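You operate a simulated robot arm through the tools that you are given. There is no shell and no other tool. Be economical: measure what you need, move in short steps, check, and stop when the job is done.

You run a simulated robot arm. Do the job below in one go: nothing can be reset, and whatever is moved stays where it is left.

## Task
Swap the collar on the upright shaft for the green roller.
Fine: lock the shaft again; the collar goes in the blue can, lid on.

Only the result counts: the job must be done as asked and must still hold three seconds after the hand-in. Knocking over, shifting, dropping, spilling or breaking anything else fails it. Lids that push on must go on centred and level and be pressed home; caps that screw on are set level and turned clockwise until they are tight.

## Robot
A 7-joint arm with a two-finger parallel gripper, fixed in place. Base frame: the origin is at the foot of the arm, x ahead of it, y to its left, z up; the work surface is at about z = 800. Lengths are in mm, angles in rad, forces in N, time in s.
With the tool pointing down near the work surface it reaches from about 300 to 700 mm from the base axis. Its first joint turns from -1.152 to 1.152 rad. Payload 1.57 kg.
Tool frame: the origin (TCP) lies between the finger pads and is the grasp point; the fingertips stand 30 mm ahead of it; z points along the fingers, y is the line along which they close. Largest opening 110 mm; finger width 24, thickness 12; the body of the gripper, 48 by 112 mm, starts 78 mm behind the TCP.
Orientation is told as [roll, pitch, yaw] about the base's x, y, z axes, in that order, counted from this pose: with the fingers straight down and closing along the base's y, the tool's x points along the base's -x, its y along +y and its z along -z.

## Interface
- The arm moves only by the tool step_arm. Its argument "increments" is one flat list of numbers, 7 for each row, row after row: the shift along the tool's x, y, z in mm, then the turn, a rotation vector about the tool's x, y, z in rad, then the finger opening in mm, from 0 to 110. In form: [tx, ty, tz, rx, ry, rz, hand, tx, ty, tz, rx, ry, rz, hand, ...]. A call has 1 to 8 rows; each row shifts and turns the commanded pose from where the row before left it, along the tool's axes as they then stand. Each row takes 0.2 s and may step no farther than 50 mm and 0.15 rad from the row before; otherwise, or with a gripper value out of range, the whole call is refused. Where a pose cannot be reached the arm comes as near as it can. A force on the tool above 70 N (or 10 N above the force at the start of the call, whichever is more), or a blocked arm, ends the call early, and 0.2 s more pass. Each finger travels about 108 mm/s and halts on what it meets, pressing with about 36 N; the grip force reading is that of the motor and also rises with nothing between the fingers. The clock runs only during rows and for 0.2 s after the last one: add rows that do not move to give the fingers time. It gives the time, the measured TCP pose, the force on the tool (base axes), the opening and the grip force at its end, in the units of the frame above (readings bear some noise), and new pictures: "views" is both (left out), scene, wrist or none.
- Cameras (640 x 400 px; columns grow to the right, rows downward): "scene" is fixed at [166.2, -392.2, 1404]; the picture's right is [0.76, -0.65, 0.00], its down [-0.37, -0.44, -0.82] and it looks along [0.53, 0.62, -0.57] (base axes); focal length 362 px, centre (320, 200). "wrist" rides on the gripper at [-36, 0, -80] in the tool frame; the picture's right is [0.00, -1.00, 0.00], its down [0.97, 0.00, -0.24] and it looks along [0.24, 0.00, 0.97] (tool axes); focal length 218 px, centre (320, 200). There is no depth. A picture from a camera that has moved, and an enlarged one, comes with that camera's place and axes in the base frame and with its lens.
- inspect(camera, box): a new picture of the part [left, top, right, bottom] of that camera's present view, enlarged. The clock stands still meanwhile.
- hand_in(): hands the job in; it is judged then, once.

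Go step by step. Nothing tells you positions but the pictures and the camera data: compare them with the known pose of the tool, close in by small moves and look again before you grip or let go. The budget is 120 turns and 150 pictures, counting those below and the enlarged ones. Unless the task says otherwise, let go and move clear before handing in, and close with one line.

The tools are called after "Emit:" by a JSON object that holds its "name" and its "arguments". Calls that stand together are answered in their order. step_arm: Moves the arm, as the interface text tells. Its arguments: {"type":"object","properties":{"increments":{"type":"array"},"views":{"type":"string","enum":["both","scene","wrist","none"]}},"required":["increments"]} The other tools are called the same way: inspect (camera, box) takes an enlarged picture of a part of a camera's view; hand_in () hands the job in.

At the start:

```text
time_s: 0.0
tcp_pos: [336.5, 83.1, 1134.3]
ee_rot: [0.001, 0.0, -0.001]
ft_force: [0.0, -0.8, 0.4]
finger_gap: 110.0
finger_force: 0.1
```

scene: 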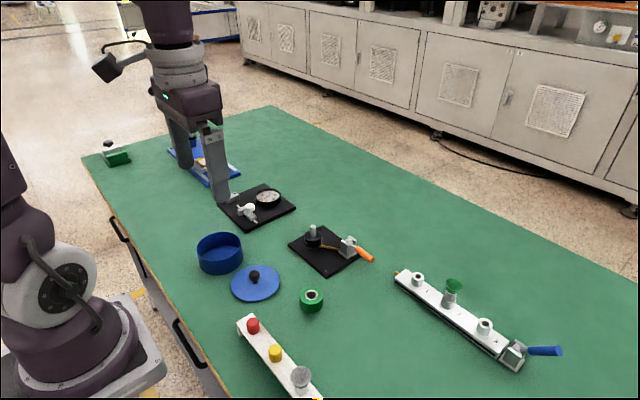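
wrist: 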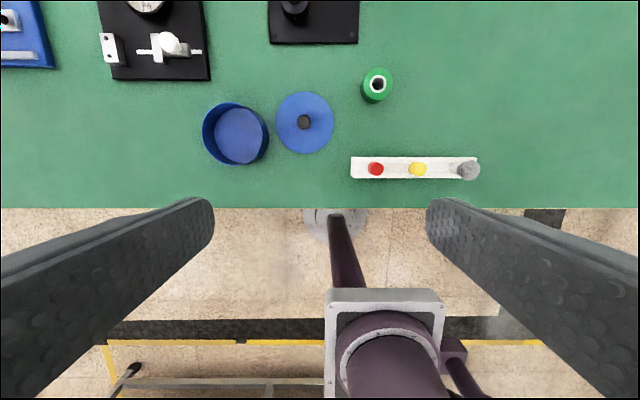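

I see a black plate with an upright shaft and an orange-handled lock, a green roller, a blue can and its lid. I'll enlarge those areas first.

Emit:
{"name": "inspect", "arguments": {"camera": "scene", "box": [270, 210, 390, 285]}}

Emit:
{"name": "inspect", "arguments": {"camera": "scene", "box": [190, 220, 350, 320]}}

```text
5.33 times, centred on (330, 248) of scene
camera zoom: at [166.2, -392.2, 1404.0], right [0.76, -0.65, 0.0], down [-0.37, -0.44, -0.82], along [0.53, 0.62, -0.57], focal length 1933 px, centre (267, -53)
```

zoom: 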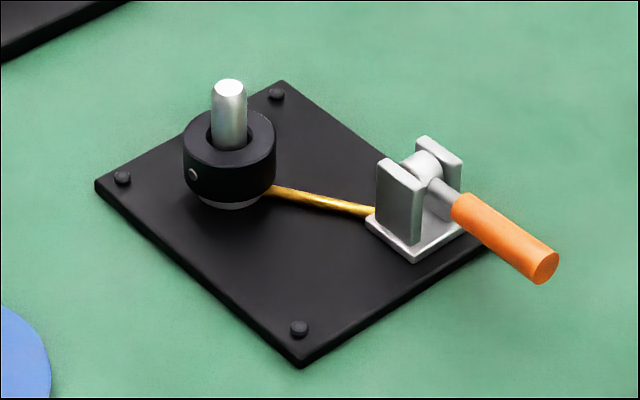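

```text
4.00 times, centred on (270, 270) of scene
camera zoom: at [166.2, -392.2, 1404.0], right [0.76, -0.65, 0.0], down [-0.37, -0.44, -0.82], along [0.53, 0.62, -0.57], focal length 1450 px, centre (520, -80)
```

zoom: 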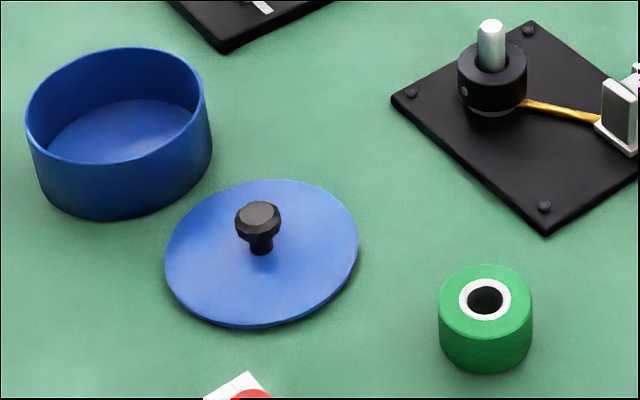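

The shaft is near (575,122) and the lever block near (631,52), with its lever pointing toward -y. I'll move over the plate to get a better look.

Emit:
{"name": "step_arm", "arguments": {"increments": [-40, -3, 10, 0, 0, 0, 110, -40, -3, 10, 0, 0, 0, 110, -40, -3, 10, 0, 0, 0, 110, -40, -3, 10, 0, 0, 0, 110, -40, -3, 10, 0, 0, 0, 110], "views": "wrist"}}

Emit:
{"name": "inspect", "arguments": {"camera": "wrist", "box": [220, 60, 460, 210]}}

```text
time_s: 1.2
tcp_pos: [536.3, 67.9, 1086.7]
ee_rot: [0.001, -0.001, -0.001]
ft_force: [-0.9, 0.4, 0.6]
finger_gap: 110.1
finger_force: 0.0
camera wrist: at [572.1, 66.5, 1165.9], right [0.0, -1.0, 0.0], down [-0.97, 0.0, 0.24], along [-0.24, 0.0, -0.97], focal length 218 px, centre (320, 200)
```

wrist: 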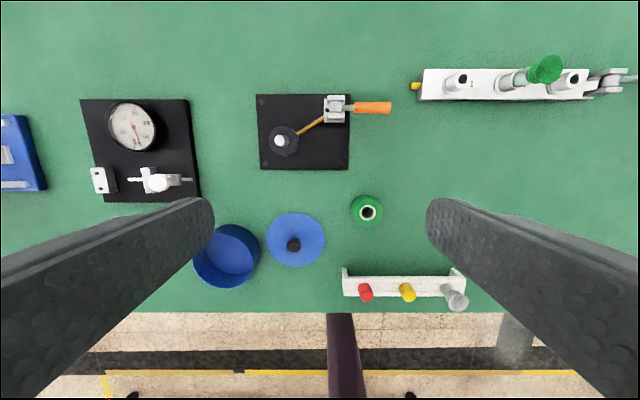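

```text
2.67 times, centred on (340, 135) of wrist
camera zoom: at [572.1, 66.5, 1165.9], right [0.0, -1.0, 0.0], down [-0.97, 0.0, 0.24], along [-0.24, 0.0, -0.97], focal length 582 px, centre (267, 373)
```

zoom: 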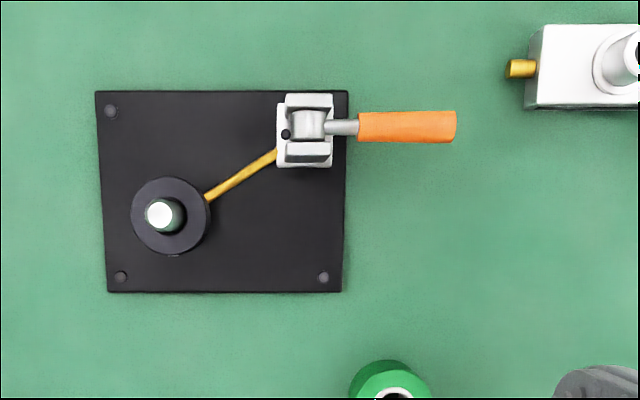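

Shaft is at about (580,121), top at z≈866. The orange handle lies along -y at x≈624, y 20 to -31, z≈843. I'll go above it and yaw the gripper 90° so the fingers close along x.

Emit:
{"name": "step_arm", "arguments": {"increments": [-22, -21, 30, 0, 0, 0, 110, -22, -21, 30, 0, 0, 0, 110, -22, -21, 30, 0, 0, 0, 110, -22, -20, 30, 0, 0, 0, 110, 0, 0, 0, 0, 0, 0.143, 110, 0, 0, 0, 0, 0, 0.143, 110, 0, 0, 0, 0, 0, 0.143, 110, 0, 0, 0, 0, 0, 0.143, 110], "views": "none"}}

Emit:
{"name": "step_arm", "arguments": {"increments": [0, 0, 0, 0, 0, 0.143, 100, 0, 0, 0, 0, 0, 0.143, 80, 0, 0, 0, 0, 0, 0.143, 60, 0, 0, 0, 0, 0, 0.143, 50, 0, 0, 0, 0, 0, 0.143, 50, 0, 0, 0, 0, 0, 0.143, 50, 0, 0, 0, 0, 0, 0.141, 50], "views": "both"}}

```text
time_s: 3.0
tcp_pos: [623.1, -14.2, 964.3]
ee_rot: [0.0, 0.0, -0.575]
ft_force: [-1.2, -0.9, -0.1]
finger_gap: 109.9
finger_force: 0.1
```

```text
time_s: 4.6
tcp_pos: [623.9, -15.0, 964.4]
ee_rot: [0.0, -0.001, -1.577]
ft_force: [0.6, -0.4, 0.0]
finger_gap: 50.2
finger_force: 0.1
camera wrist: at [622.5, -51.1, 1043.9], right [-1.0, 0.0, 0.0], down [0.0, 0.97, 0.24], along [0.0, 0.24, -0.97], focal length 218 px, centre (320, 200)
```

scene: 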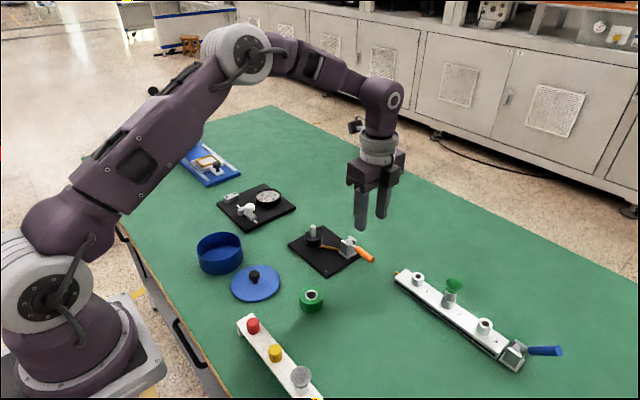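
wrist: 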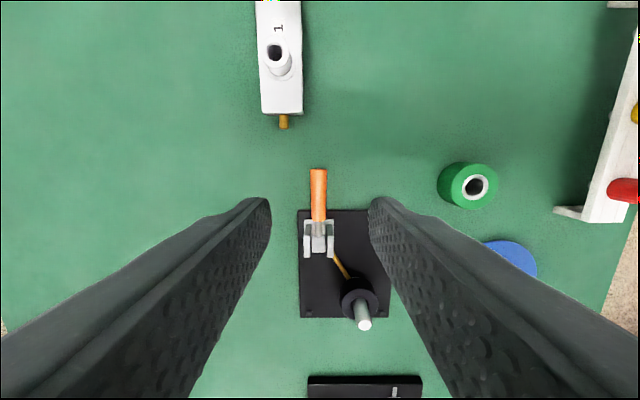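

The handle is centred between the fingers. I'll descend and grip it at y≈-15.

Emit:
{"name": "step_arm", "arguments": {"increments": [0, 0, 40, 0, 0, 0, 50, 0, 0, 40, 0, 0, 0, 50, 0, 0, 37, 0, 0, 0, 50, 0, 0, 0, 0, 0, 0, 50], "views": "both"}}

```text
time_s: 5.6
tcp_pos: [627.0, -15.8, 847.8]
ee_rot: [0.001, 0.0, -1.571]
ft_force: [-0.6, -0.2, -0.2]
finger_gap: 50.1
finger_force: 0.0
camera wrist: at [624.9, -51.1, 926.5], right [-1.0, 0.0, 0.0], down [0.0, 0.97, 0.24], along [0.0, 0.24, -0.97], focal length 218 px, centre (320, 200)
```

scene: 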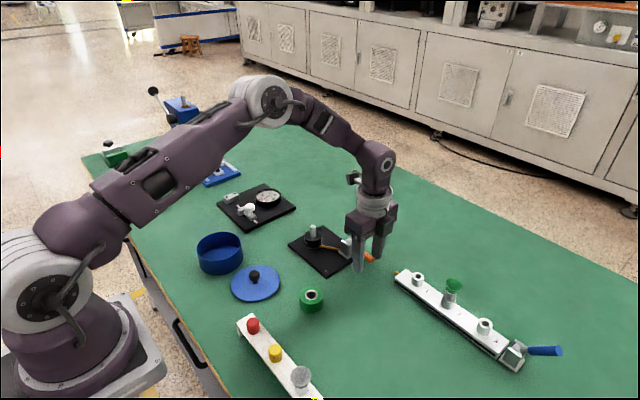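
wrist: 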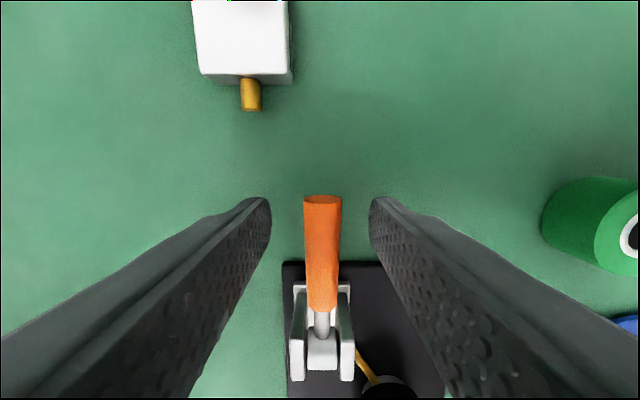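

Handle is centred, so I'll close on it.

Emit:
{"name": "step_arm", "arguments": {"increments": [0, 0, 2, 0, 0, 0, 20, 0, 0, 0, 0, 0, 0, 5, 0, 0, 0, 0, 0, 0, 5], "views": "wrist"}}

```text
time_s: 6.4
tcp_pos: [624.7, -14.8, 844.3]
ee_rot: [-0.001, 0.0, -1.57]
ft_force: [-3.3, 1.3, 4.1]
finger_gap: 14.8
finger_force: 30.6
camera wrist: at [624.0, -51.5, 924.6], right [-1.0, 0.0, 0.0], down [0.0, 0.97, 0.24], along [0.0, 0.24, -0.97], focal length 218 px, centre (320, 200)
```

wrist: 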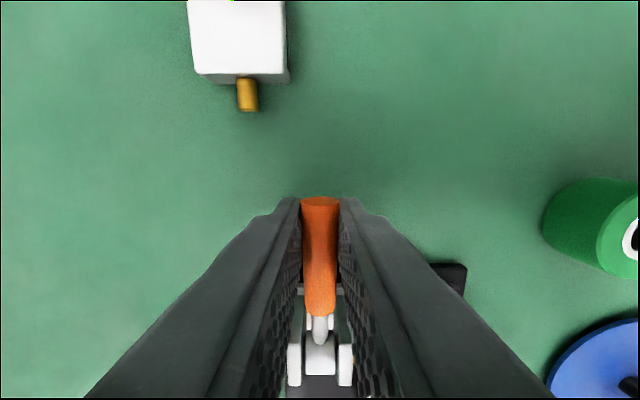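

Gripped. The pivot is at about y 46, z 843, radius ≈61, so I'll swing the lever upward along that arc.

Emit:
{"name": "step_arm", "arguments": {"increments": [0.7, 0, -9.1, 0, 0, 0, 5, 2.0, 0, -8.9, 0, 0, 0, 5, 3.4, 0, -8.5, 0, 0, 0, 5, 4.6, 0, -7.9, 0, 0, 0, 5], "views": "both"}}

```text
time_s: 7.4
tcp_pos: [625.1, -5.6, 878.7]
ee_rot: [0.001, -0.001, -1.571]
ft_force: [7.8, -11.4, -7.5]
finger_gap: 14.8
finger_force: 31.4
camera wrist: at [623.8, -41.4, 958.8], right [-1.0, 0.0, 0.0], down [0.0, 0.97, 0.24], along [0.0, 0.24, -0.97], focal length 218 px, centre (320, 200)
```

scene: 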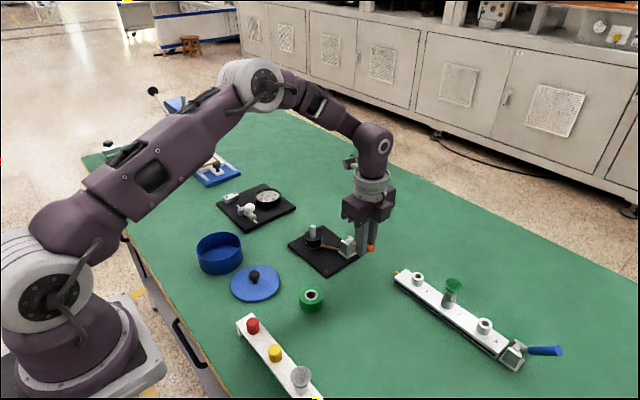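
wrist: 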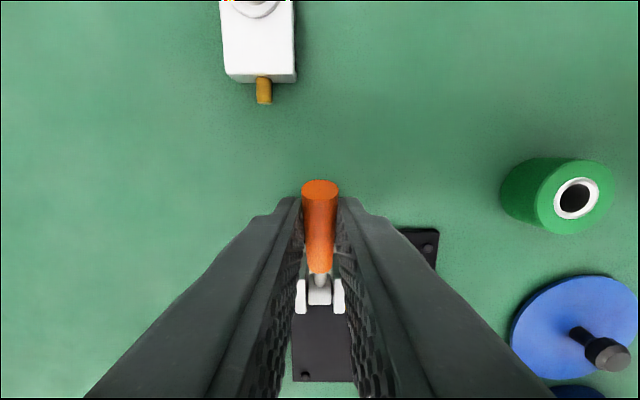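

The lever turns. I'll continue the arc to upright.

Emit:
{"name": "step_arm", "arguments": {"increments": [5.7, 0, -7.2, 0, 0, 0, 5, 6.7, 0, -6.2, 0, 0, 0, 5, 7.6, 0, -5.1, 0, 0, 0, 5, 8.2, 0, -4.0, 0, 0, 0, 5, 8.8, 0, -2.6, 0, 0, 0, 5, 9.0, 0, -1.3, 0, 0, 0, 5], "views": "both"}}

Emit:
{"name": "inspect", "arguments": {"camera": "scene", "box": [280, 190, 408, 270]}}

```text
time_s: 8.8
tcp_pos: [621.5, 43.5, 904.6]
ee_rot: [-0.003, 0.001, -1.57]
ft_force: [-0.6, 0.4, 0.8]
finger_gap: 4.9
finger_force: 0.1
camera wrist: at [621.5, 6.9, 984.7], right [-1.0, 0.0, 0.0], down [0.0, 0.97, 0.24], along [0.0, 0.24, -0.97], focal length 218 px, centre (320, 200)
```

scene: 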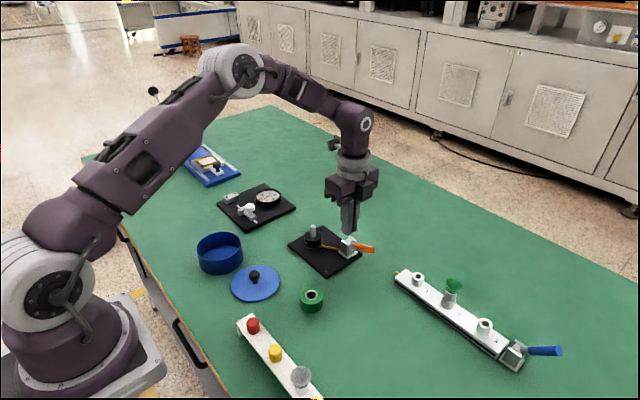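
wrist: 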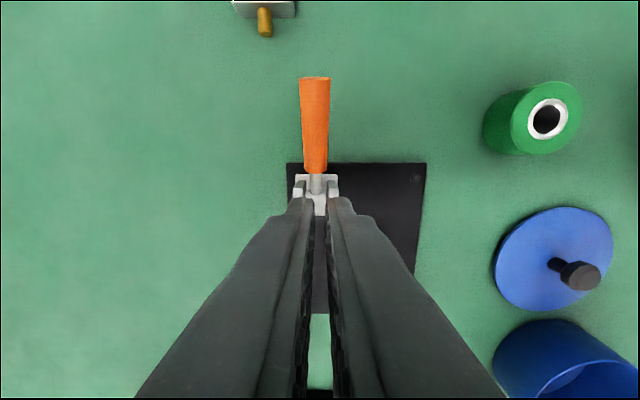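

```text
5.00 times, centred on (344, 230) of scene
camera zoom: at [166.2, -392.2, 1404.0], right [0.76, -0.65, 0.0], down [-0.37, -0.44, -0.82], along [0.53, 0.62, -0.57], focal length 1812 px, centre (200, 50)
```

zoom: 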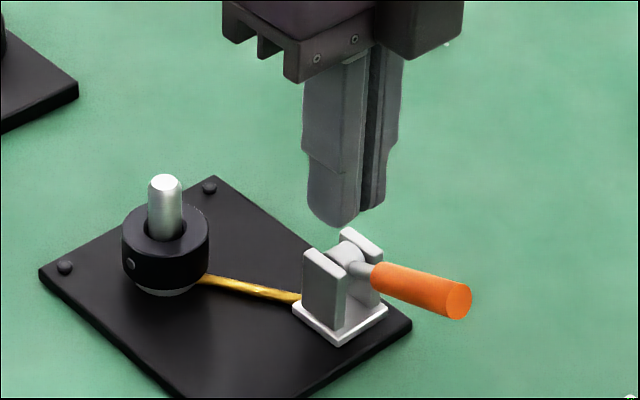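

The handle slipped out at about 18° of lift. I'll look closely at the mechanism before trying again.

Emit:
{"name": "inspect", "arguments": {"camera": "wrist", "box": [260, 70, 420, 210]}}

Emit:
{"name": "inspect", "arguments": {"camera": "scene", "box": [328, 225, 384, 260]}}

```text
2.86 times, centred on (340, 140) of wrist
camera zoom: at [621.5, 6.9, 984.7], right [-1.0, 0.0, 0.0], down [0.0, 0.97, 0.24], along [0.0, 0.24, -0.97], focal length 624 px, centre (263, 371)
```

zoom: 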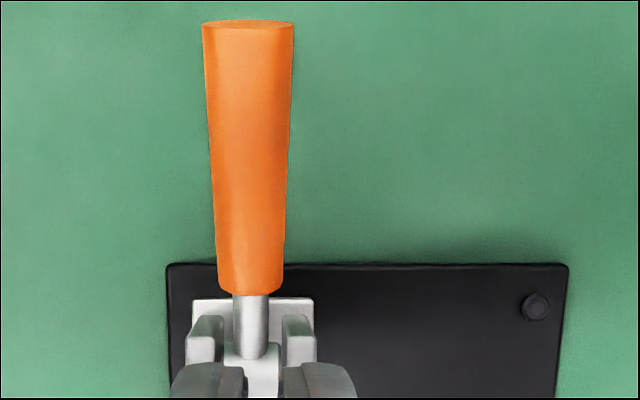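

```text
11.43 times, centred on (356, 242) of scene
camera zoom: at [166.2, -392.2, 1404.0], right [0.76, -0.65, 0.0], down [-0.37, -0.44, -0.82], along [0.53, 0.62, -0.57], focal length 4143 px, centre (-91, -286)
```

zoom: 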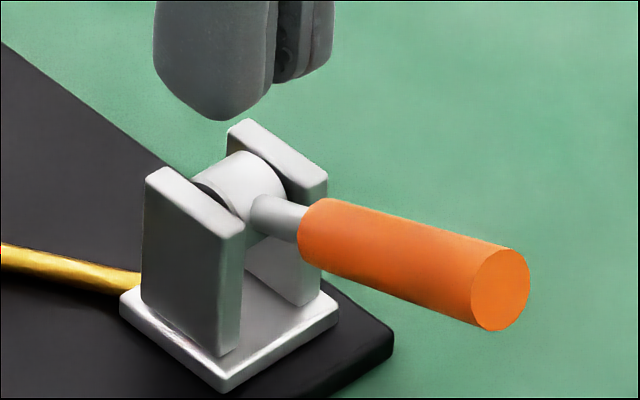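

The lever is just a hub between cheeks and holds where it is left. I'll grip again further out with the tool tilted square to the lever, then turn the tool with it.

Emit:
{"name": "step_arm", "arguments": {"increments": [0, 0, -30, 0, 0, 0, 45, -30, 0, 0, 0, 0, 0, 45, -30, 0, 0, 0, 0.15, 0, 45, 0, 0, 0, 0, 0.15, 0, 45], "views": "wrist"}}

```text
time_s: 9.8
tcp_pos: [622.9, -18.4, 935.5]
ee_rot: [0.0, 0.302, -1.57]
ft_force: [-0.5, -0.1, 0.5]
finger_gap: 45.1
finger_force: 0.1
camera wrist: at [621.9, -76.3, 1001.7], right [-1.0, 0.0, 0.0], down [0.0, 0.86, 0.52], along [0.0, 0.52, -0.86], focal length 218 px, centre (320, 200)
```

wrist: 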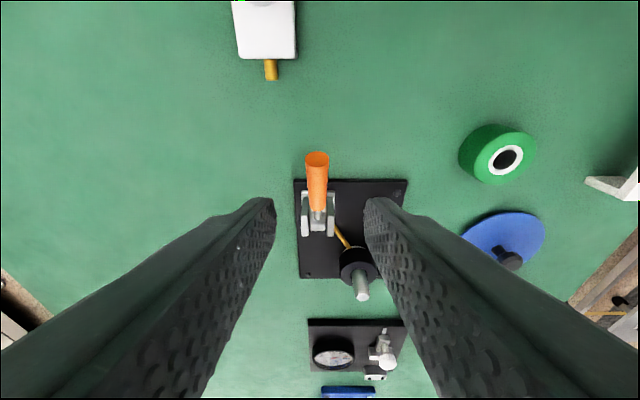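

Emit:
{"name": "step_arm", "arguments": {"increments": [-19.3, 0, 0, 0, 0, 0, 45, 0, 0, 36, 0, 0, 0, 45, 0, 0, 37, 0, 0, 0, 45, 0, 0, 0, 0, 0, 0, 10, 0, 0, 0, 0, 0, 0, 5, 0, 0, 0, 0, 0, 0, 5], "views": "wrist"}}

```text
time_s: 11.2
tcp_pos: [623.6, -15.8, 859.4]
ee_rot: [0.002, 0.299, -1.569]
ft_force: [13.6, -0.3, -1.2]
finger_gap: 16.9
finger_force: 6.4
camera wrist: at [622.8, -74.1, 924.5], right [-1.0, 0.0, 0.0], down [0.0, 0.86, 0.52], along [0.0, 0.52, -0.86], focal length 218 px, centre (320, 200)
```

wrist: 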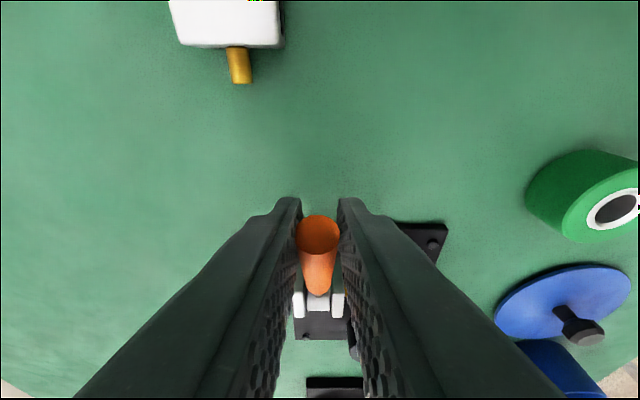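

I'll rotate tool and lever together rigidly about the pivot.

Emit:
{"name": "step_arm", "arguments": {"increments": [0, 0, 0, 0, 0, 0, 0, 3.67, 0, -5.24, 0, -0.1, 0, 0, 3.67, 0, -5.24, 0, -0.1, 0, 0, 3.67, 0, -5.24, 0, -0.1, 0, 0], "views": "both"}}

```text
time_s: 12.2
tcp_pos: [623.9, -7.9, 877.0]
ee_rot: [0.003, -0.002, -1.569]
ft_force: [22.3, 0.1, -1.7]
finger_gap: 14.9
finger_force: 31.0
camera wrist: at [623.8, -43.5, 956.0], right [-1.0, 0.0, 0.0], down [0.0, 0.97, 0.24], along [0.0, 0.24, -0.97], focal length 218 px, centre (320, 200)
```

scene: 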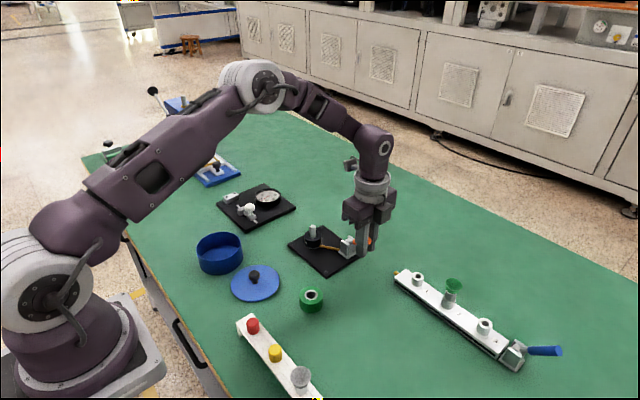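
wrist: 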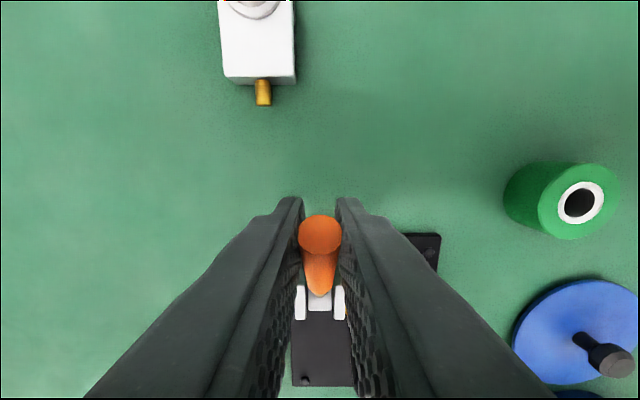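

The lever follows now. I'll continue and ease the sideways load a bit.

Emit:
{"name": "step_arm", "arguments": {"increments": [3.67, 1, -5.24, 0, -0.1, 0, 0, 3.67, 0, -5.24, 0, -0.1, 0, 0, 3.67, 0, -5.24, 0, -0.1, 0, 0, 3.67, 0, -5.24, 0, -0.1, 0, 0, 3.67, 0, -5.24, 0, -0.1, 0, 0, 3.67, 0, -5.24, 0, -0.1, 0, 0], "views": "both"}}

```text
time_s: 13.6
tcp_pos: [624.9, 19.6, 901.9]
ee_rot: [0.001, -0.602, -1.571]
ft_force: [9.3, -12.1, -11.7]
finger_gap: 14.8
finger_force: 30.6
camera wrist: at [624.0, 35.4, 987.6], right [-1.0, 0.0, 0.0], down [0.0, 0.94, -0.35], along [0.0, -0.35, -0.94], focal length 218 px, centre (320, 200)
```

scene: 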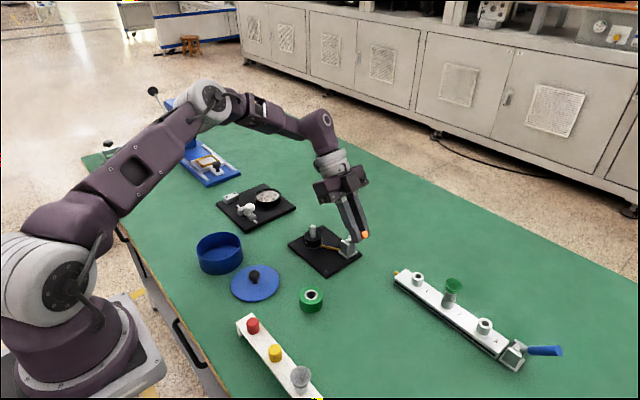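
wrist: 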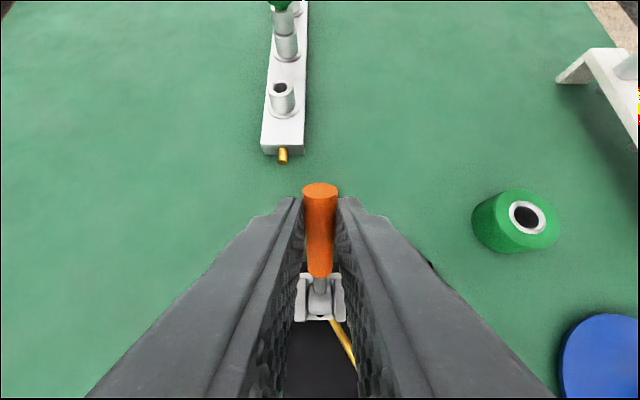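

Emit:
{"name": "inspect", "arguments": {"camera": "scene", "box": [280, 200, 400, 275]}}

```text
5.33 times, centred on (340, 238) of scene
camera zoom: at [166.7, -392.5, 1403.9], right [0.76, -0.65, 0.0], down [-0.37, -0.44, -0.82], along [0.53, 0.62, -0.57], focal length 1933 px, centre (213, 0)
```

zoom: 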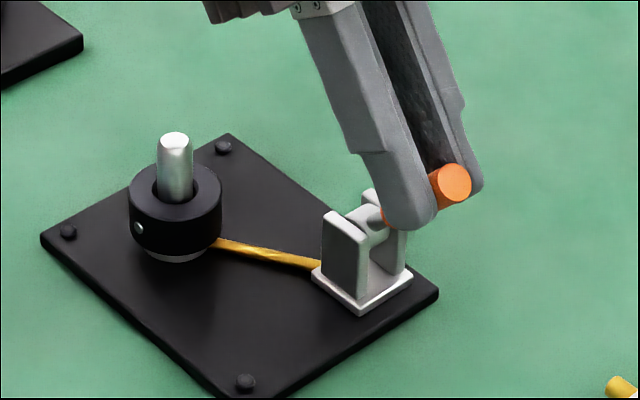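

The handle has slid toward the fingertips with the lever near 50–55°. I'll open briefly, advance 16 mm and grip again.

Emit:
{"name": "step_arm", "arguments": {"increments": [0, 0, 0, 0, 0, 0, 28, 0, 0, 16, 0, 0, 0, 28, 0, 0, 0, 0, 0, 0, 0, 0, 0, 0, 0, 0, 0, 0], "views": "both"}}

Emit:
{"name": "inspect", "arguments": {"camera": "scene", "box": [280, 200, 400, 275]}}

```text
time_s: 14.6
tcp_pos: [624.8, 10.5, 889.2]
ee_rot: [0.002, -0.602, -1.571]
ft_force: [1.2, 5.0, 5.2]
finger_gap: 14.7
finger_force: 30.8
camera wrist: at [623.8, 27.6, 975.5], right [-1.0, 0.0, 0.0], down [0.0, 0.94, -0.35], along [0.0, -0.35, -0.94], focal length 218 px, centre (320, 200)
```

scene: 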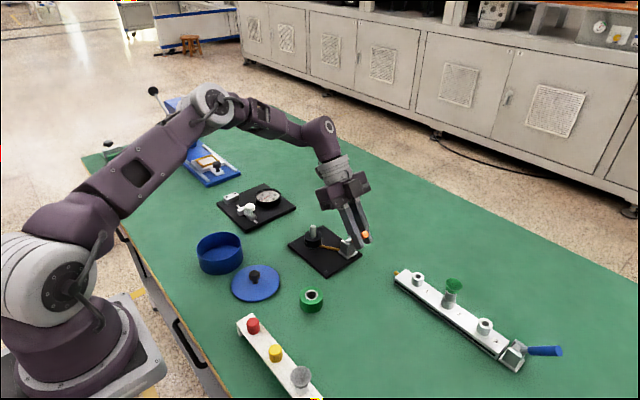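
wrist: 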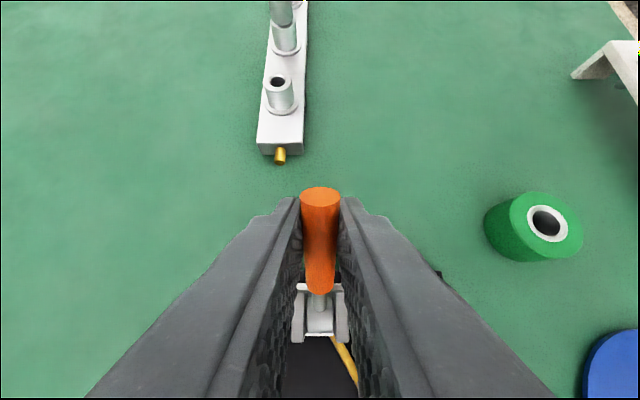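

```text
5.33 times, centred on (340, 238) of scene
camera zoom: at [166.2, -392.1, 1404.1], right [0.76, -0.65, 0.0], down [-0.37, -0.44, -0.82], along [0.53, 0.62, -0.57], focal length 1933 px, centre (213, 0)
```

zoom: 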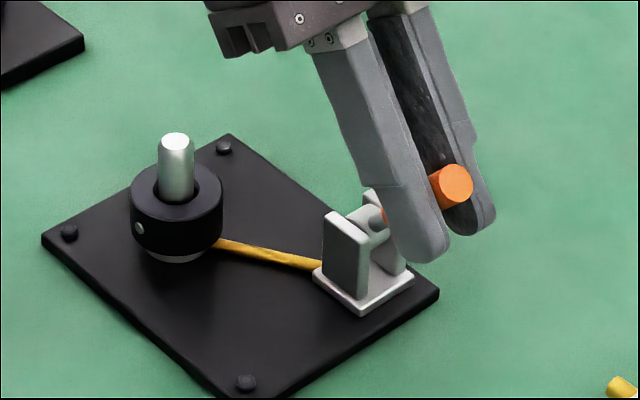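

Well gripped now (θ≈52°). Continuing.

Emit:
{"name": "step_arm", "arguments": {"increments": [2.08, 0, -5.45, 0, -0.1, 0, 0, 2.08, 0, -5.45, 0, -0.1, 0, 0, 2.08, 0, -5.45, 0, -0.1, 0, 0, 2.08, 0, -5.45, 0, -0.1, 0, 0], "views": "wrist"}}

Emit:
{"name": "inspect", "arguments": {"camera": "scene", "box": [280, 200, 400, 275]}}

```text
time_s: 15.6
tcp_pos: [624.9, 33.4, 899.1]
ee_rot: [-0.001, -1.0, -1.569]
ft_force: [3.6, -11.2, -12.1]
finger_gap: 14.9
finger_force: 31.1
camera wrist: at [624.0, 80.6, 971.9], right [-1.0, 0.0, 0.0], down [0.0, 0.73, -0.69], along [0.0, -0.69, -0.73], focal length 218 px, centre (320, 200)
```

wrist: 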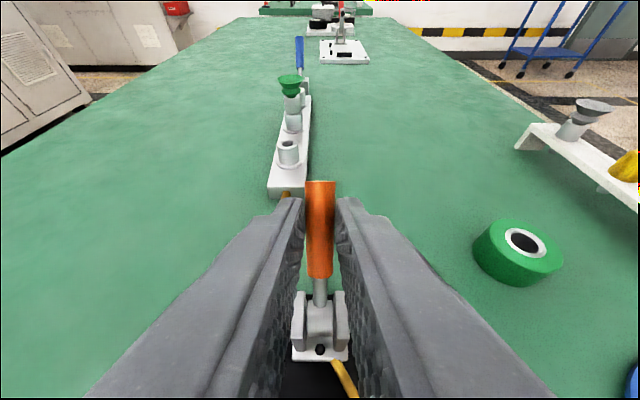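

```text
5.33 times, centred on (340, 238) of scene
camera zoom: at [166.6, -392.5, 1403.9], right [0.76, -0.65, 0.0], down [-0.37, -0.44, -0.82], along [0.53, 0.62, -0.57], focal length 1933 px, centre (213, 0)
```

zoom: 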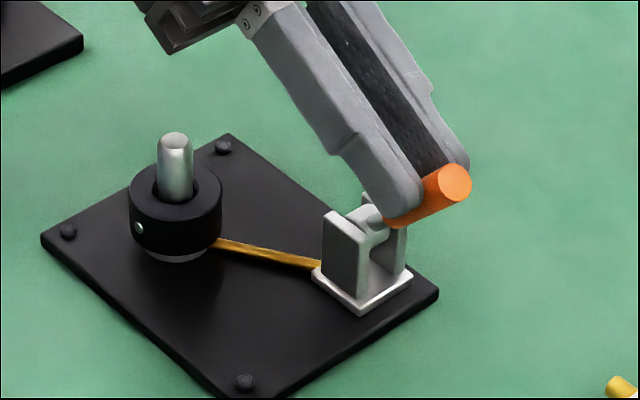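

The handle tip hasn't moved since the last picture, so the lever is against its stop at about 50°: open. I'll release it, back off and look at it.

Emit:
{"name": "step_arm", "arguments": {"increments": [0, 0, 0, 0, 0, 0, 40, 0, 0, 0, 0, 0, 0, 50, 0, 0, -45, 0, 0, 0, 50, 0, 0, -45, 0, 0.14, 0, 50, 0, 0, -20, 0, 0.14, 0, 50, 0, 0, 0, 0, 0.14, 0, 50, 0, 0, 0, 0, 0.14, 0, 50, 0, 0, 0, 0, 0.14, 0, 50], "views": "none"}}

Emit:
{"name": "inspect", "arguments": {"camera": "scene", "box": [280, 200, 400, 275]}}

```text
time_s: 17.4
tcp_pos: [624.1, 118.7, 956.2]
ee_rot: [0.002, -0.298, -1.571]
ft_force: [1.0, -0.5, 0.8]
finger_gap: 50.2
finger_force: 0.0
out of reach, approached as far as the arm can: row 4
```

```text
5.33 times, centred on (340, 238) of scene
camera zoom: at [166.2, -392.2, 1404.0], right [0.76, -0.65, 0.0], down [-0.37, -0.44, -0.82], along [0.53, 0.62, -0.57], focal length 1933 px, centre (213, 0)
```

zoom: 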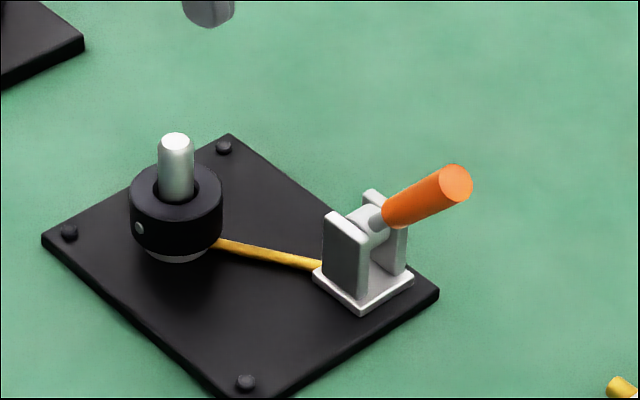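

The lever stays open at about 50°. Next I level the tool and move over the shaft.

Emit:
{"name": "step_arm", "arguments": {"increments": [0, 0, 0, 0, 0.149, 0, 70, 0, 0, 0, 0, 0.149, 0, 90, 2, -44, 0, 0, 0, 0, 90, 0, 0, 0, 0, 0, 0, 90], "views": "both"}}

Emit:
{"name": "inspect", "arguments": {"camera": "wrist", "box": [240, 150, 400, 300]}}

```text
time_s: 18.4
tcp_pos: [580.7, 120.3, 957.6]
ee_rot: [0.0, -0.003, -1.571]
ft_force: [-0.3, -0.1, 0.1]
finger_gap: 90.1
finger_force: 0.0
camera wrist: at [579.5, 85.3, 1037.5], right [-1.0, 0.0, 0.0], down [0.0, 0.97, 0.24], along [0.0, 0.24, -0.97], focal length 218 px, centre (320, 200)
```

scene: 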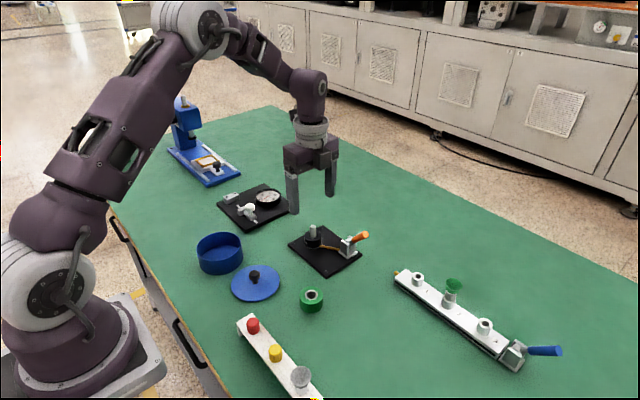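
wrist: 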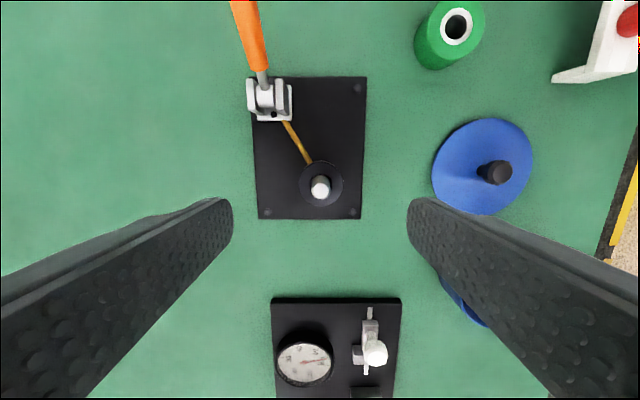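

```text
2.67 times, centred on (320, 225) of wrist
camera zoom: at [579.5, 85.3, 1037.5], right [-1.0, 0.0, 0.0], down [0.0, 0.97, 0.24], along [0.0, 0.24, -0.97], focal length 582 px, centre (320, 133)
```

zoom: 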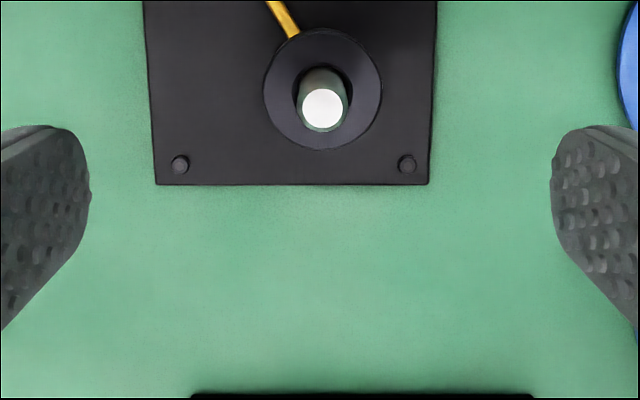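

Shaft centre confirmed at about (579,120.5). I'll descend so the fingertips stay just above the plate, with the pads around the collar.

Emit:
{"name": "step_arm", "arguments": {"increments": [0, -1, 40, 0, 0, 0, 80, 0, 0, 40, 0, 0, 0, 80, 0, 0, 29, 0, 0, 0, 80, 0, 0, 0, 0, 0, 0, 80], "views": "wrist"}}

Emit:
{"name": "inspect", "arguments": {"camera": "scene", "box": [260, 190, 388, 270]}}

```text
time_s: 19.4
tcp_pos: [578.4, 120.8, 848.2]
ee_rot: [-0.001, -0.001, -1.571]
ft_force: [0.0, 0.0, 0.3]
finger_gap: 79.9
finger_force: 0.0
camera wrist: at [578.1, 85.3, 928.2], right [-1.0, 0.0, 0.0], down [0.0, 0.97, 0.24], along [0.0, 0.24, -0.97], focal length 218 px, centre (320, 200)
```

wrist: 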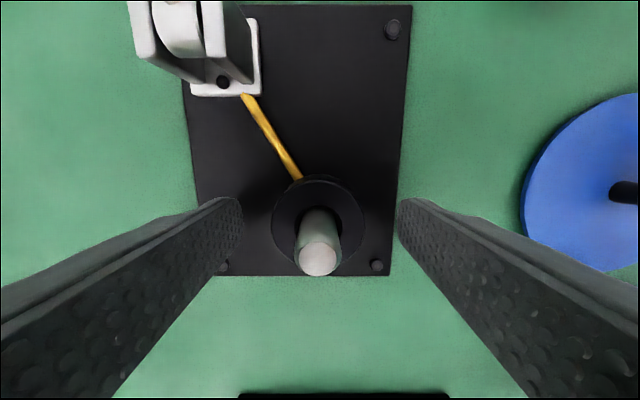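

```text
5.00 times, centred on (324, 230) of scene
camera zoom: at [166.2, -392.2, 1404.0], right [0.76, -0.65, 0.0], down [-0.37, -0.44, -0.82], along [0.53, 0.62, -0.57], focal length 1812 px, centre (300, 50)
```

zoom: 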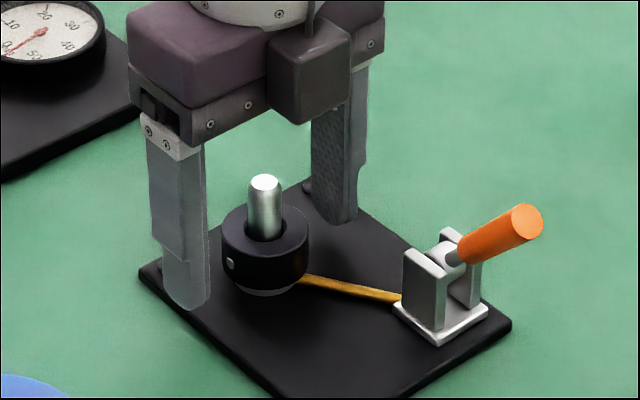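

Emit:
{"name": "step_arm", "arguments": {"increments": [0, 0, 0, 0, 0, 0, 50, 0, 0, 0, 0, 0, 0, 30, 0, 0, 0, 0, 0, 0, 30, 0, 0, 0, 0, 0, 0, 30], "views": "wrist"}}

```text
time_s: 20.4
tcp_pos: [578.8, 121.1, 848.9]
ee_rot: [0.002, -0.002, -1.57]
ft_force: [1.2, 0.4, -0.9]
finger_gap: 40.9
finger_force: 35.9
camera wrist: at [578.1, 85.2, 928.4], right [-1.0, 0.0, 0.0], down [0.0, 0.97, 0.24], along [0.0, 0.24, -0.97], focal length 218 px, centre (320, 200)
```

wrist: 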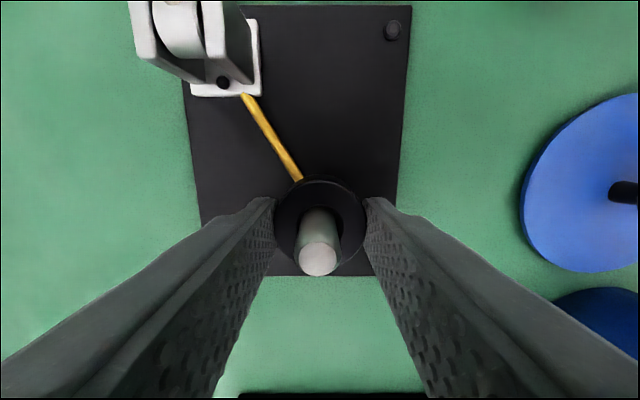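

Gripped the 41 mm collar with little side load. I'll lift gently and watch the force.

Emit:
{"name": "step_arm", "arguments": {"increments": [0, 0, -3, 0, 0, 0, 30, 0, 0, -4, 0, 0, 0, 30, 0, 0, -6, 0, 0, 0, 30], "views": "none"}}

Emit:
{"name": "inspect", "arguments": {"camera": "scene", "box": [260, 190, 388, 270]}}

```text
time_s: 21.2
tcp_pos: [578.7, 120.9, 860.9]
ee_rot: [-0.001, -0.003, -1.571]
ft_force: [5.5, 0.1, -4.5]
finger_gap: 40.9
finger_force: 35.6
```

```text
5.00 times, centred on (324, 230) of scene
camera zoom: at [166.4, -392.2, 1404.0], right [0.76, -0.65, 0.0], down [-0.37, -0.44, -0.82], along [0.53, 0.62, -0.57], focal length 1812 px, centre (300, 50)
```

zoom: 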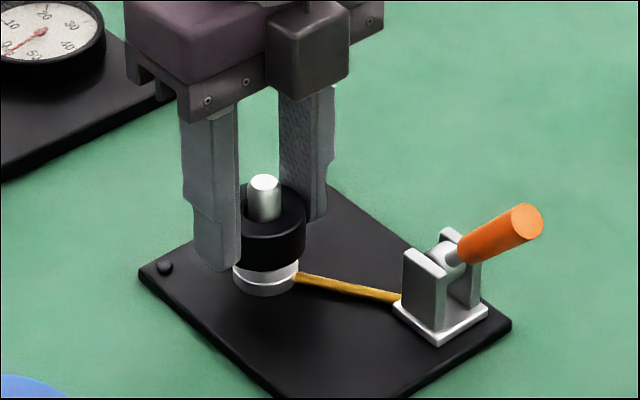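

The collar slides up freely. Lifting it clear of the shaft.

Emit:
{"name": "step_arm", "arguments": {"increments": [0, 0, -12, 0, 0, 0, 30, 0, 0, -15, 0, 0, 0, 30, 0, 0, -20, 0, 0, 0, 30, 0, 0, -35, 0, 0, 0, 30, 0, 0, -25, 0, 0, 0, 30], "views": "both"}}

```text
time_s: 22.4
tcp_pos: [577.8, 122.5, 967.5]
ee_rot: [0.0, -0.003, -1.571]
ft_force: [0.7, 1.0, -2.1]
finger_gap: 41.0
finger_force: 36.0
camera wrist: at [577.7, 86.5, 1047.7], right [-1.0, 0.0, 0.0], down [0.0, 0.97, 0.24], along [0.0, 0.24, -0.97], focal length 218 px, centre (320, 200)
```

scene: 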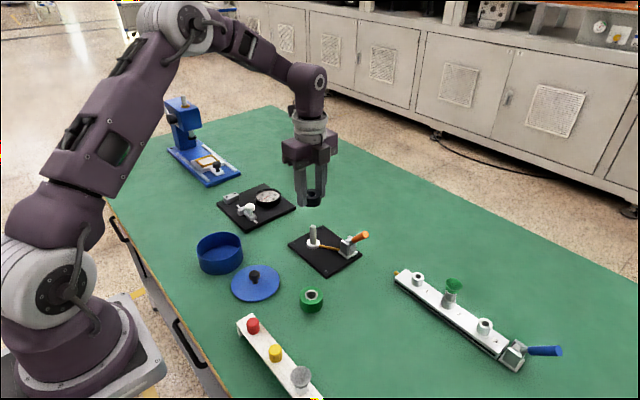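
wrist: 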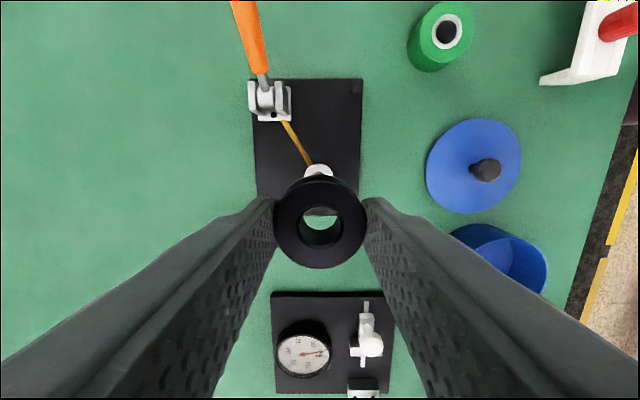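

The collar is free. Now moving toward the can near (393,232), staying high.

Emit:
{"name": "step_arm", "arguments": {"increments": [21, -36, 0, 0, 0, 0, 30, 21, -36, 0, 0, 0, 0, 30, 21, -36, 0, 0, 0, 0, 30, 21, -36, 0, 0, 0, 0, 30, 20, -36, 0, 0, 0, 0, 30, 0, 0, 0, 0, 0, 0, 30], "views": "both"}}

```text
time_s: 23.8
tcp_pos: [398.5, 224.7, 968.2]
ee_rot: [0.001, -0.002, -1.569]
ft_force: [-0.3, 0.2, -1.4]
finger_gap: 41.3
finger_force: 35.7
camera wrist: at [397.6, 189.3, 1047.3], right [-1.0, 0.0, 0.0], down [0.0, 0.97, 0.24], along [0.0, 0.24, -0.97], focal length 218 px, centre (320, 200)
```

scene: 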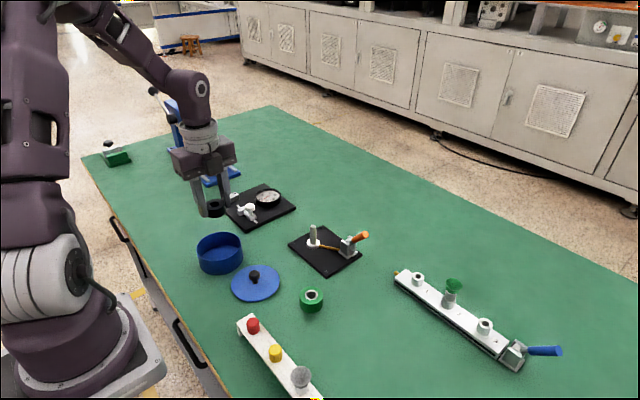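
wrist: 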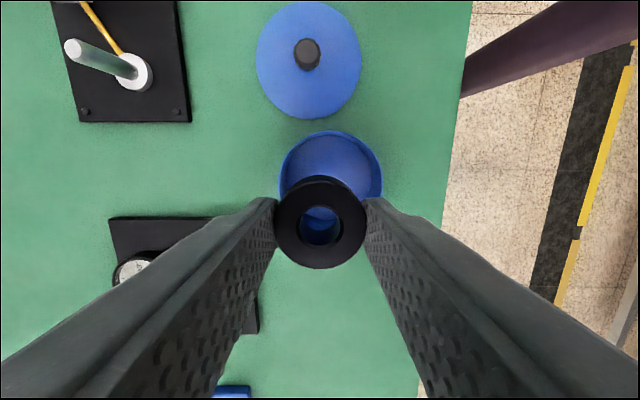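

The can is centred near (389,225), about 98 mm wide, rim at z≈845. I'll shift over it, descend partway and check.

Emit:
{"name": "step_arm", "arguments": {"increments": [0.5, -9.3, 30, 0, 0, 0, 30, 0, 0, 35, 0, 0, 0, 30, 0, 0, 0, 0, 0, 0, 30], "views": "both"}}

Emit:
{"name": "inspect", "arguments": {"camera": "scene", "box": [160, 190, 288, 290]}}

```text
time_s: 24.6
tcp_pos: [388.7, 225.7, 901.8]
ee_rot: [0.001, -0.002, -1.571]
ft_force: [0.2, 0.2, -2.2]
finger_gap: 40.8
finger_force: 35.6
camera wrist: at [387.3, 190.0, 980.9], right [-1.0, 0.0, 0.0], down [0.0, 0.97, 0.24], along [0.0, 0.24, -0.97], focal length 218 px, centre (320, 200)
```

scene: 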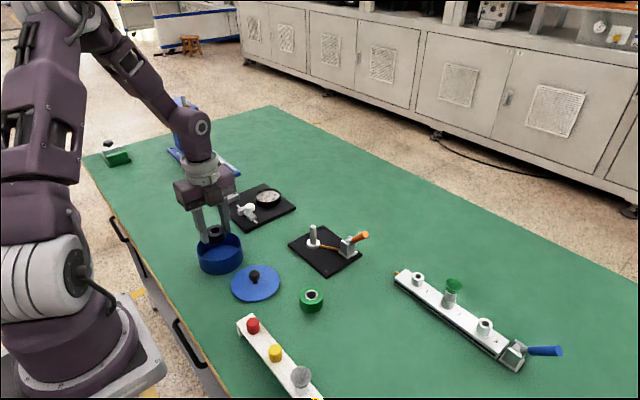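
wrist: 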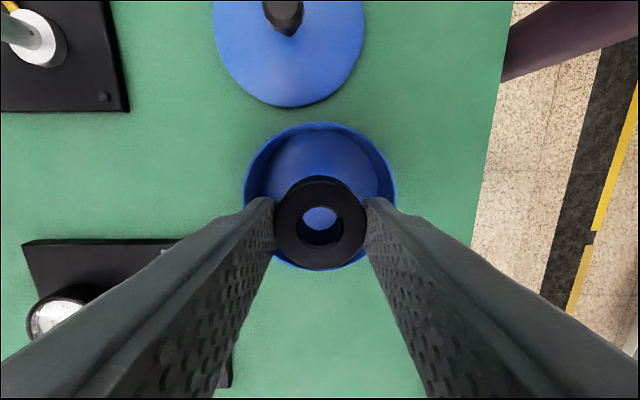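

```text
4.00 times, centred on (224, 240) of scene
camera zoom: at [166.3, -392.1, 1404.0], right [0.76, -0.65, 0.0], down [-0.37, -0.44, -0.82], along [0.53, 0.62, -0.57], focal length 1450 px, centre (704, 40)
```

zoom: 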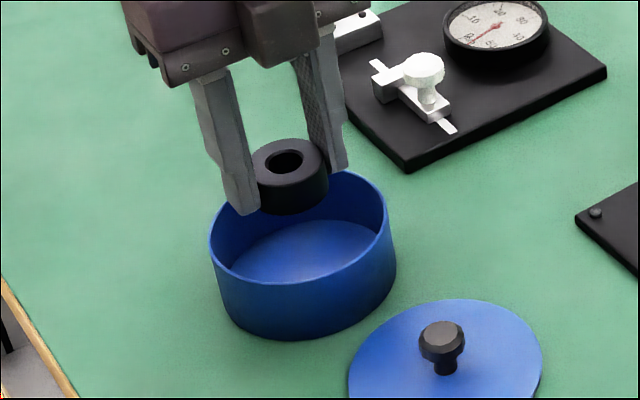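

Well centred. Lowering into the can.

Emit:
{"name": "step_arm", "arguments": {"increments": [0, 0, 30, 0, 0, 0, 30, 0, 0, 25, 0, 0, 0, 30, 0, 0, 6, 0, 0, 0, 30, 0, 0, 2, 0, 0, 0, 30, 0, 0, 0, 0, 0, 0, 30], "views": "wrist"}}

```text
time_s: 25.8
tcp_pos: [387.2, 225.5, 839.0]
ee_rot: [0.0, -0.002, -1.572]
ft_force: [-0.7, 0.1, -1.1]
finger_gap: 40.7
finger_force: 35.8
camera wrist: at [387.1, 189.8, 918.7], right [-1.0, 0.0, 0.0], down [0.0, 0.97, 0.24], along [0.0, 0.24, -0.97], focal length 218 px, centre (320, 200)
```

wrist: 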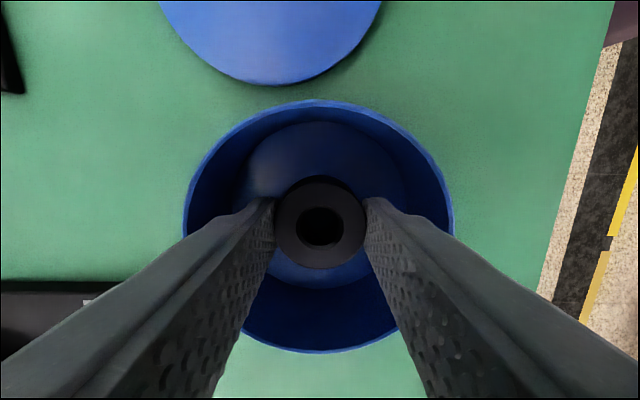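

No contact yet. I'll go down in 1 mm steps until the force rises.

Emit:
{"name": "step_arm", "arguments": {"increments": [0, 0, 1, 0, 0, 0, 30, 0, 0, 1, 0, 0, 0, 30, 0, 0, 1, 0, 0, 0, 30, 0, 0, 0, 0, 0, 0, 30], "views": "none"}}

```text
time_s: 26.8
tcp_pos: [389.5, 226.4, 837.3]
ee_rot: [-0.002, -0.001, -1.571]
ft_force: [-2.7, -1.3, 11.1]
finger_gap: 41.0
finger_force: 35.5
```

Contact with the can floor. I'll release with a small opening and rise.

Emit:
{"name": "step_arm", "arguments": {"increments": [0, 0, -0.7, 0, 0, 0, 41, 0, 0, 0, 0, 0, 0, 50, 0, 0, 0, 0, 0, 0, 54, 0, 0, -20, 0, 0, 0, 54, 0, 0, -35, 0, 0, 0, 54, 0, 0, -45, 0, 0, 0, 70, 0, 0, -20, 0, 0, 0, 90], "views": "wrist"}}

```text
time_s: 28.4
tcp_pos: [389.7, 226.6, 955.3]
ee_rot: [-0.001, -0.005, -1.572]
ft_force: [0.5, -0.8, -0.9]
finger_gap: 89.9
finger_force: 0.0
camera wrist: at [388.9, 191.3, 1036.3], right [-1.0, 0.0, 0.0], down [0.0, 0.97, 0.24], along [0.0, 0.24, -0.97], focal length 218 px, centre (320, 200)
```

wrist: 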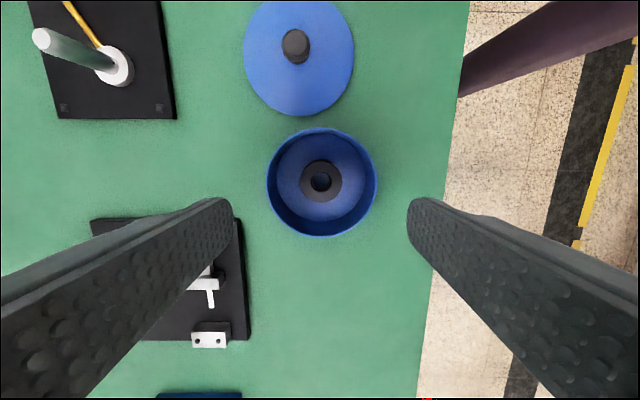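

The collar sits in the can. Next I move over the roller near (466,-7).

Emit:
{"name": "step_arm", "arguments": {"increments": [-46.6, 15.6, 0, 0, 0, 0, 90, -46.6, 15.6, 0, 0, 0, 0, 90, -46.6, 15.6, 0, 0, 0, 0, 90, -46.6, 15.6, 0, 0, 0, 0, 90, -46.6, 15.6, 0, 0, 0, 0, 90, 0, 0, 0, 0, 0, 0, 90], "views": "both"}}

Emit:
{"name": "inspect", "arguments": {"camera": "wrist", "box": [240, 130, 400, 230]}}

```text
time_s: 29.8
tcp_pos: [466.8, -10.7, 956.7]
ee_rot: [-0.001, -0.003, -1.569]
ft_force: [0.0, 0.3, 0.1]
finger_gap: 90.1
finger_force: 0.0
camera wrist: at [466.5, -45.1, 1036.2], right [-1.0, 0.0, 0.0], down [0.0, 0.97, 0.24], along [0.0, 0.24, -0.97], focal length 218 px, centre (320, 200)
```

scene: 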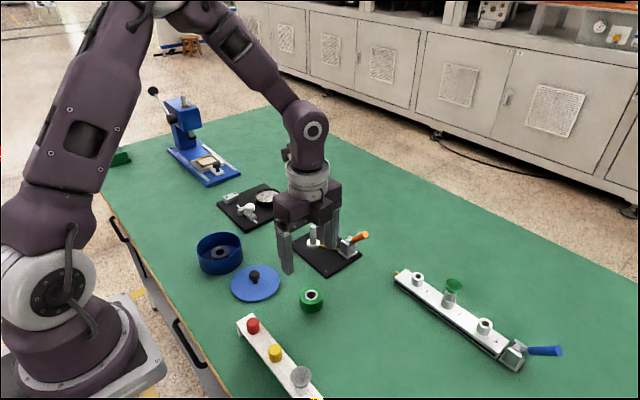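
wrist: 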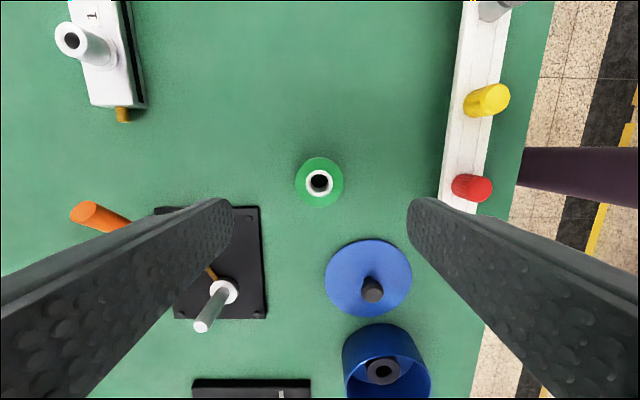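

```text
4.00 times, centred on (320, 180) of wrist
camera zoom: at [466.5, -45.1, 1036.2], right [-1.0, 0.0, 0.0], down [0.0, 0.97, 0.24], along [0.0, 0.24, -0.97], focal length 873 px, centre (320, 280)
```

zoom: 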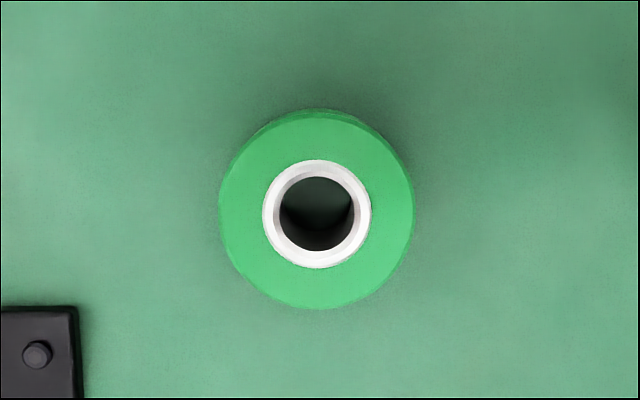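

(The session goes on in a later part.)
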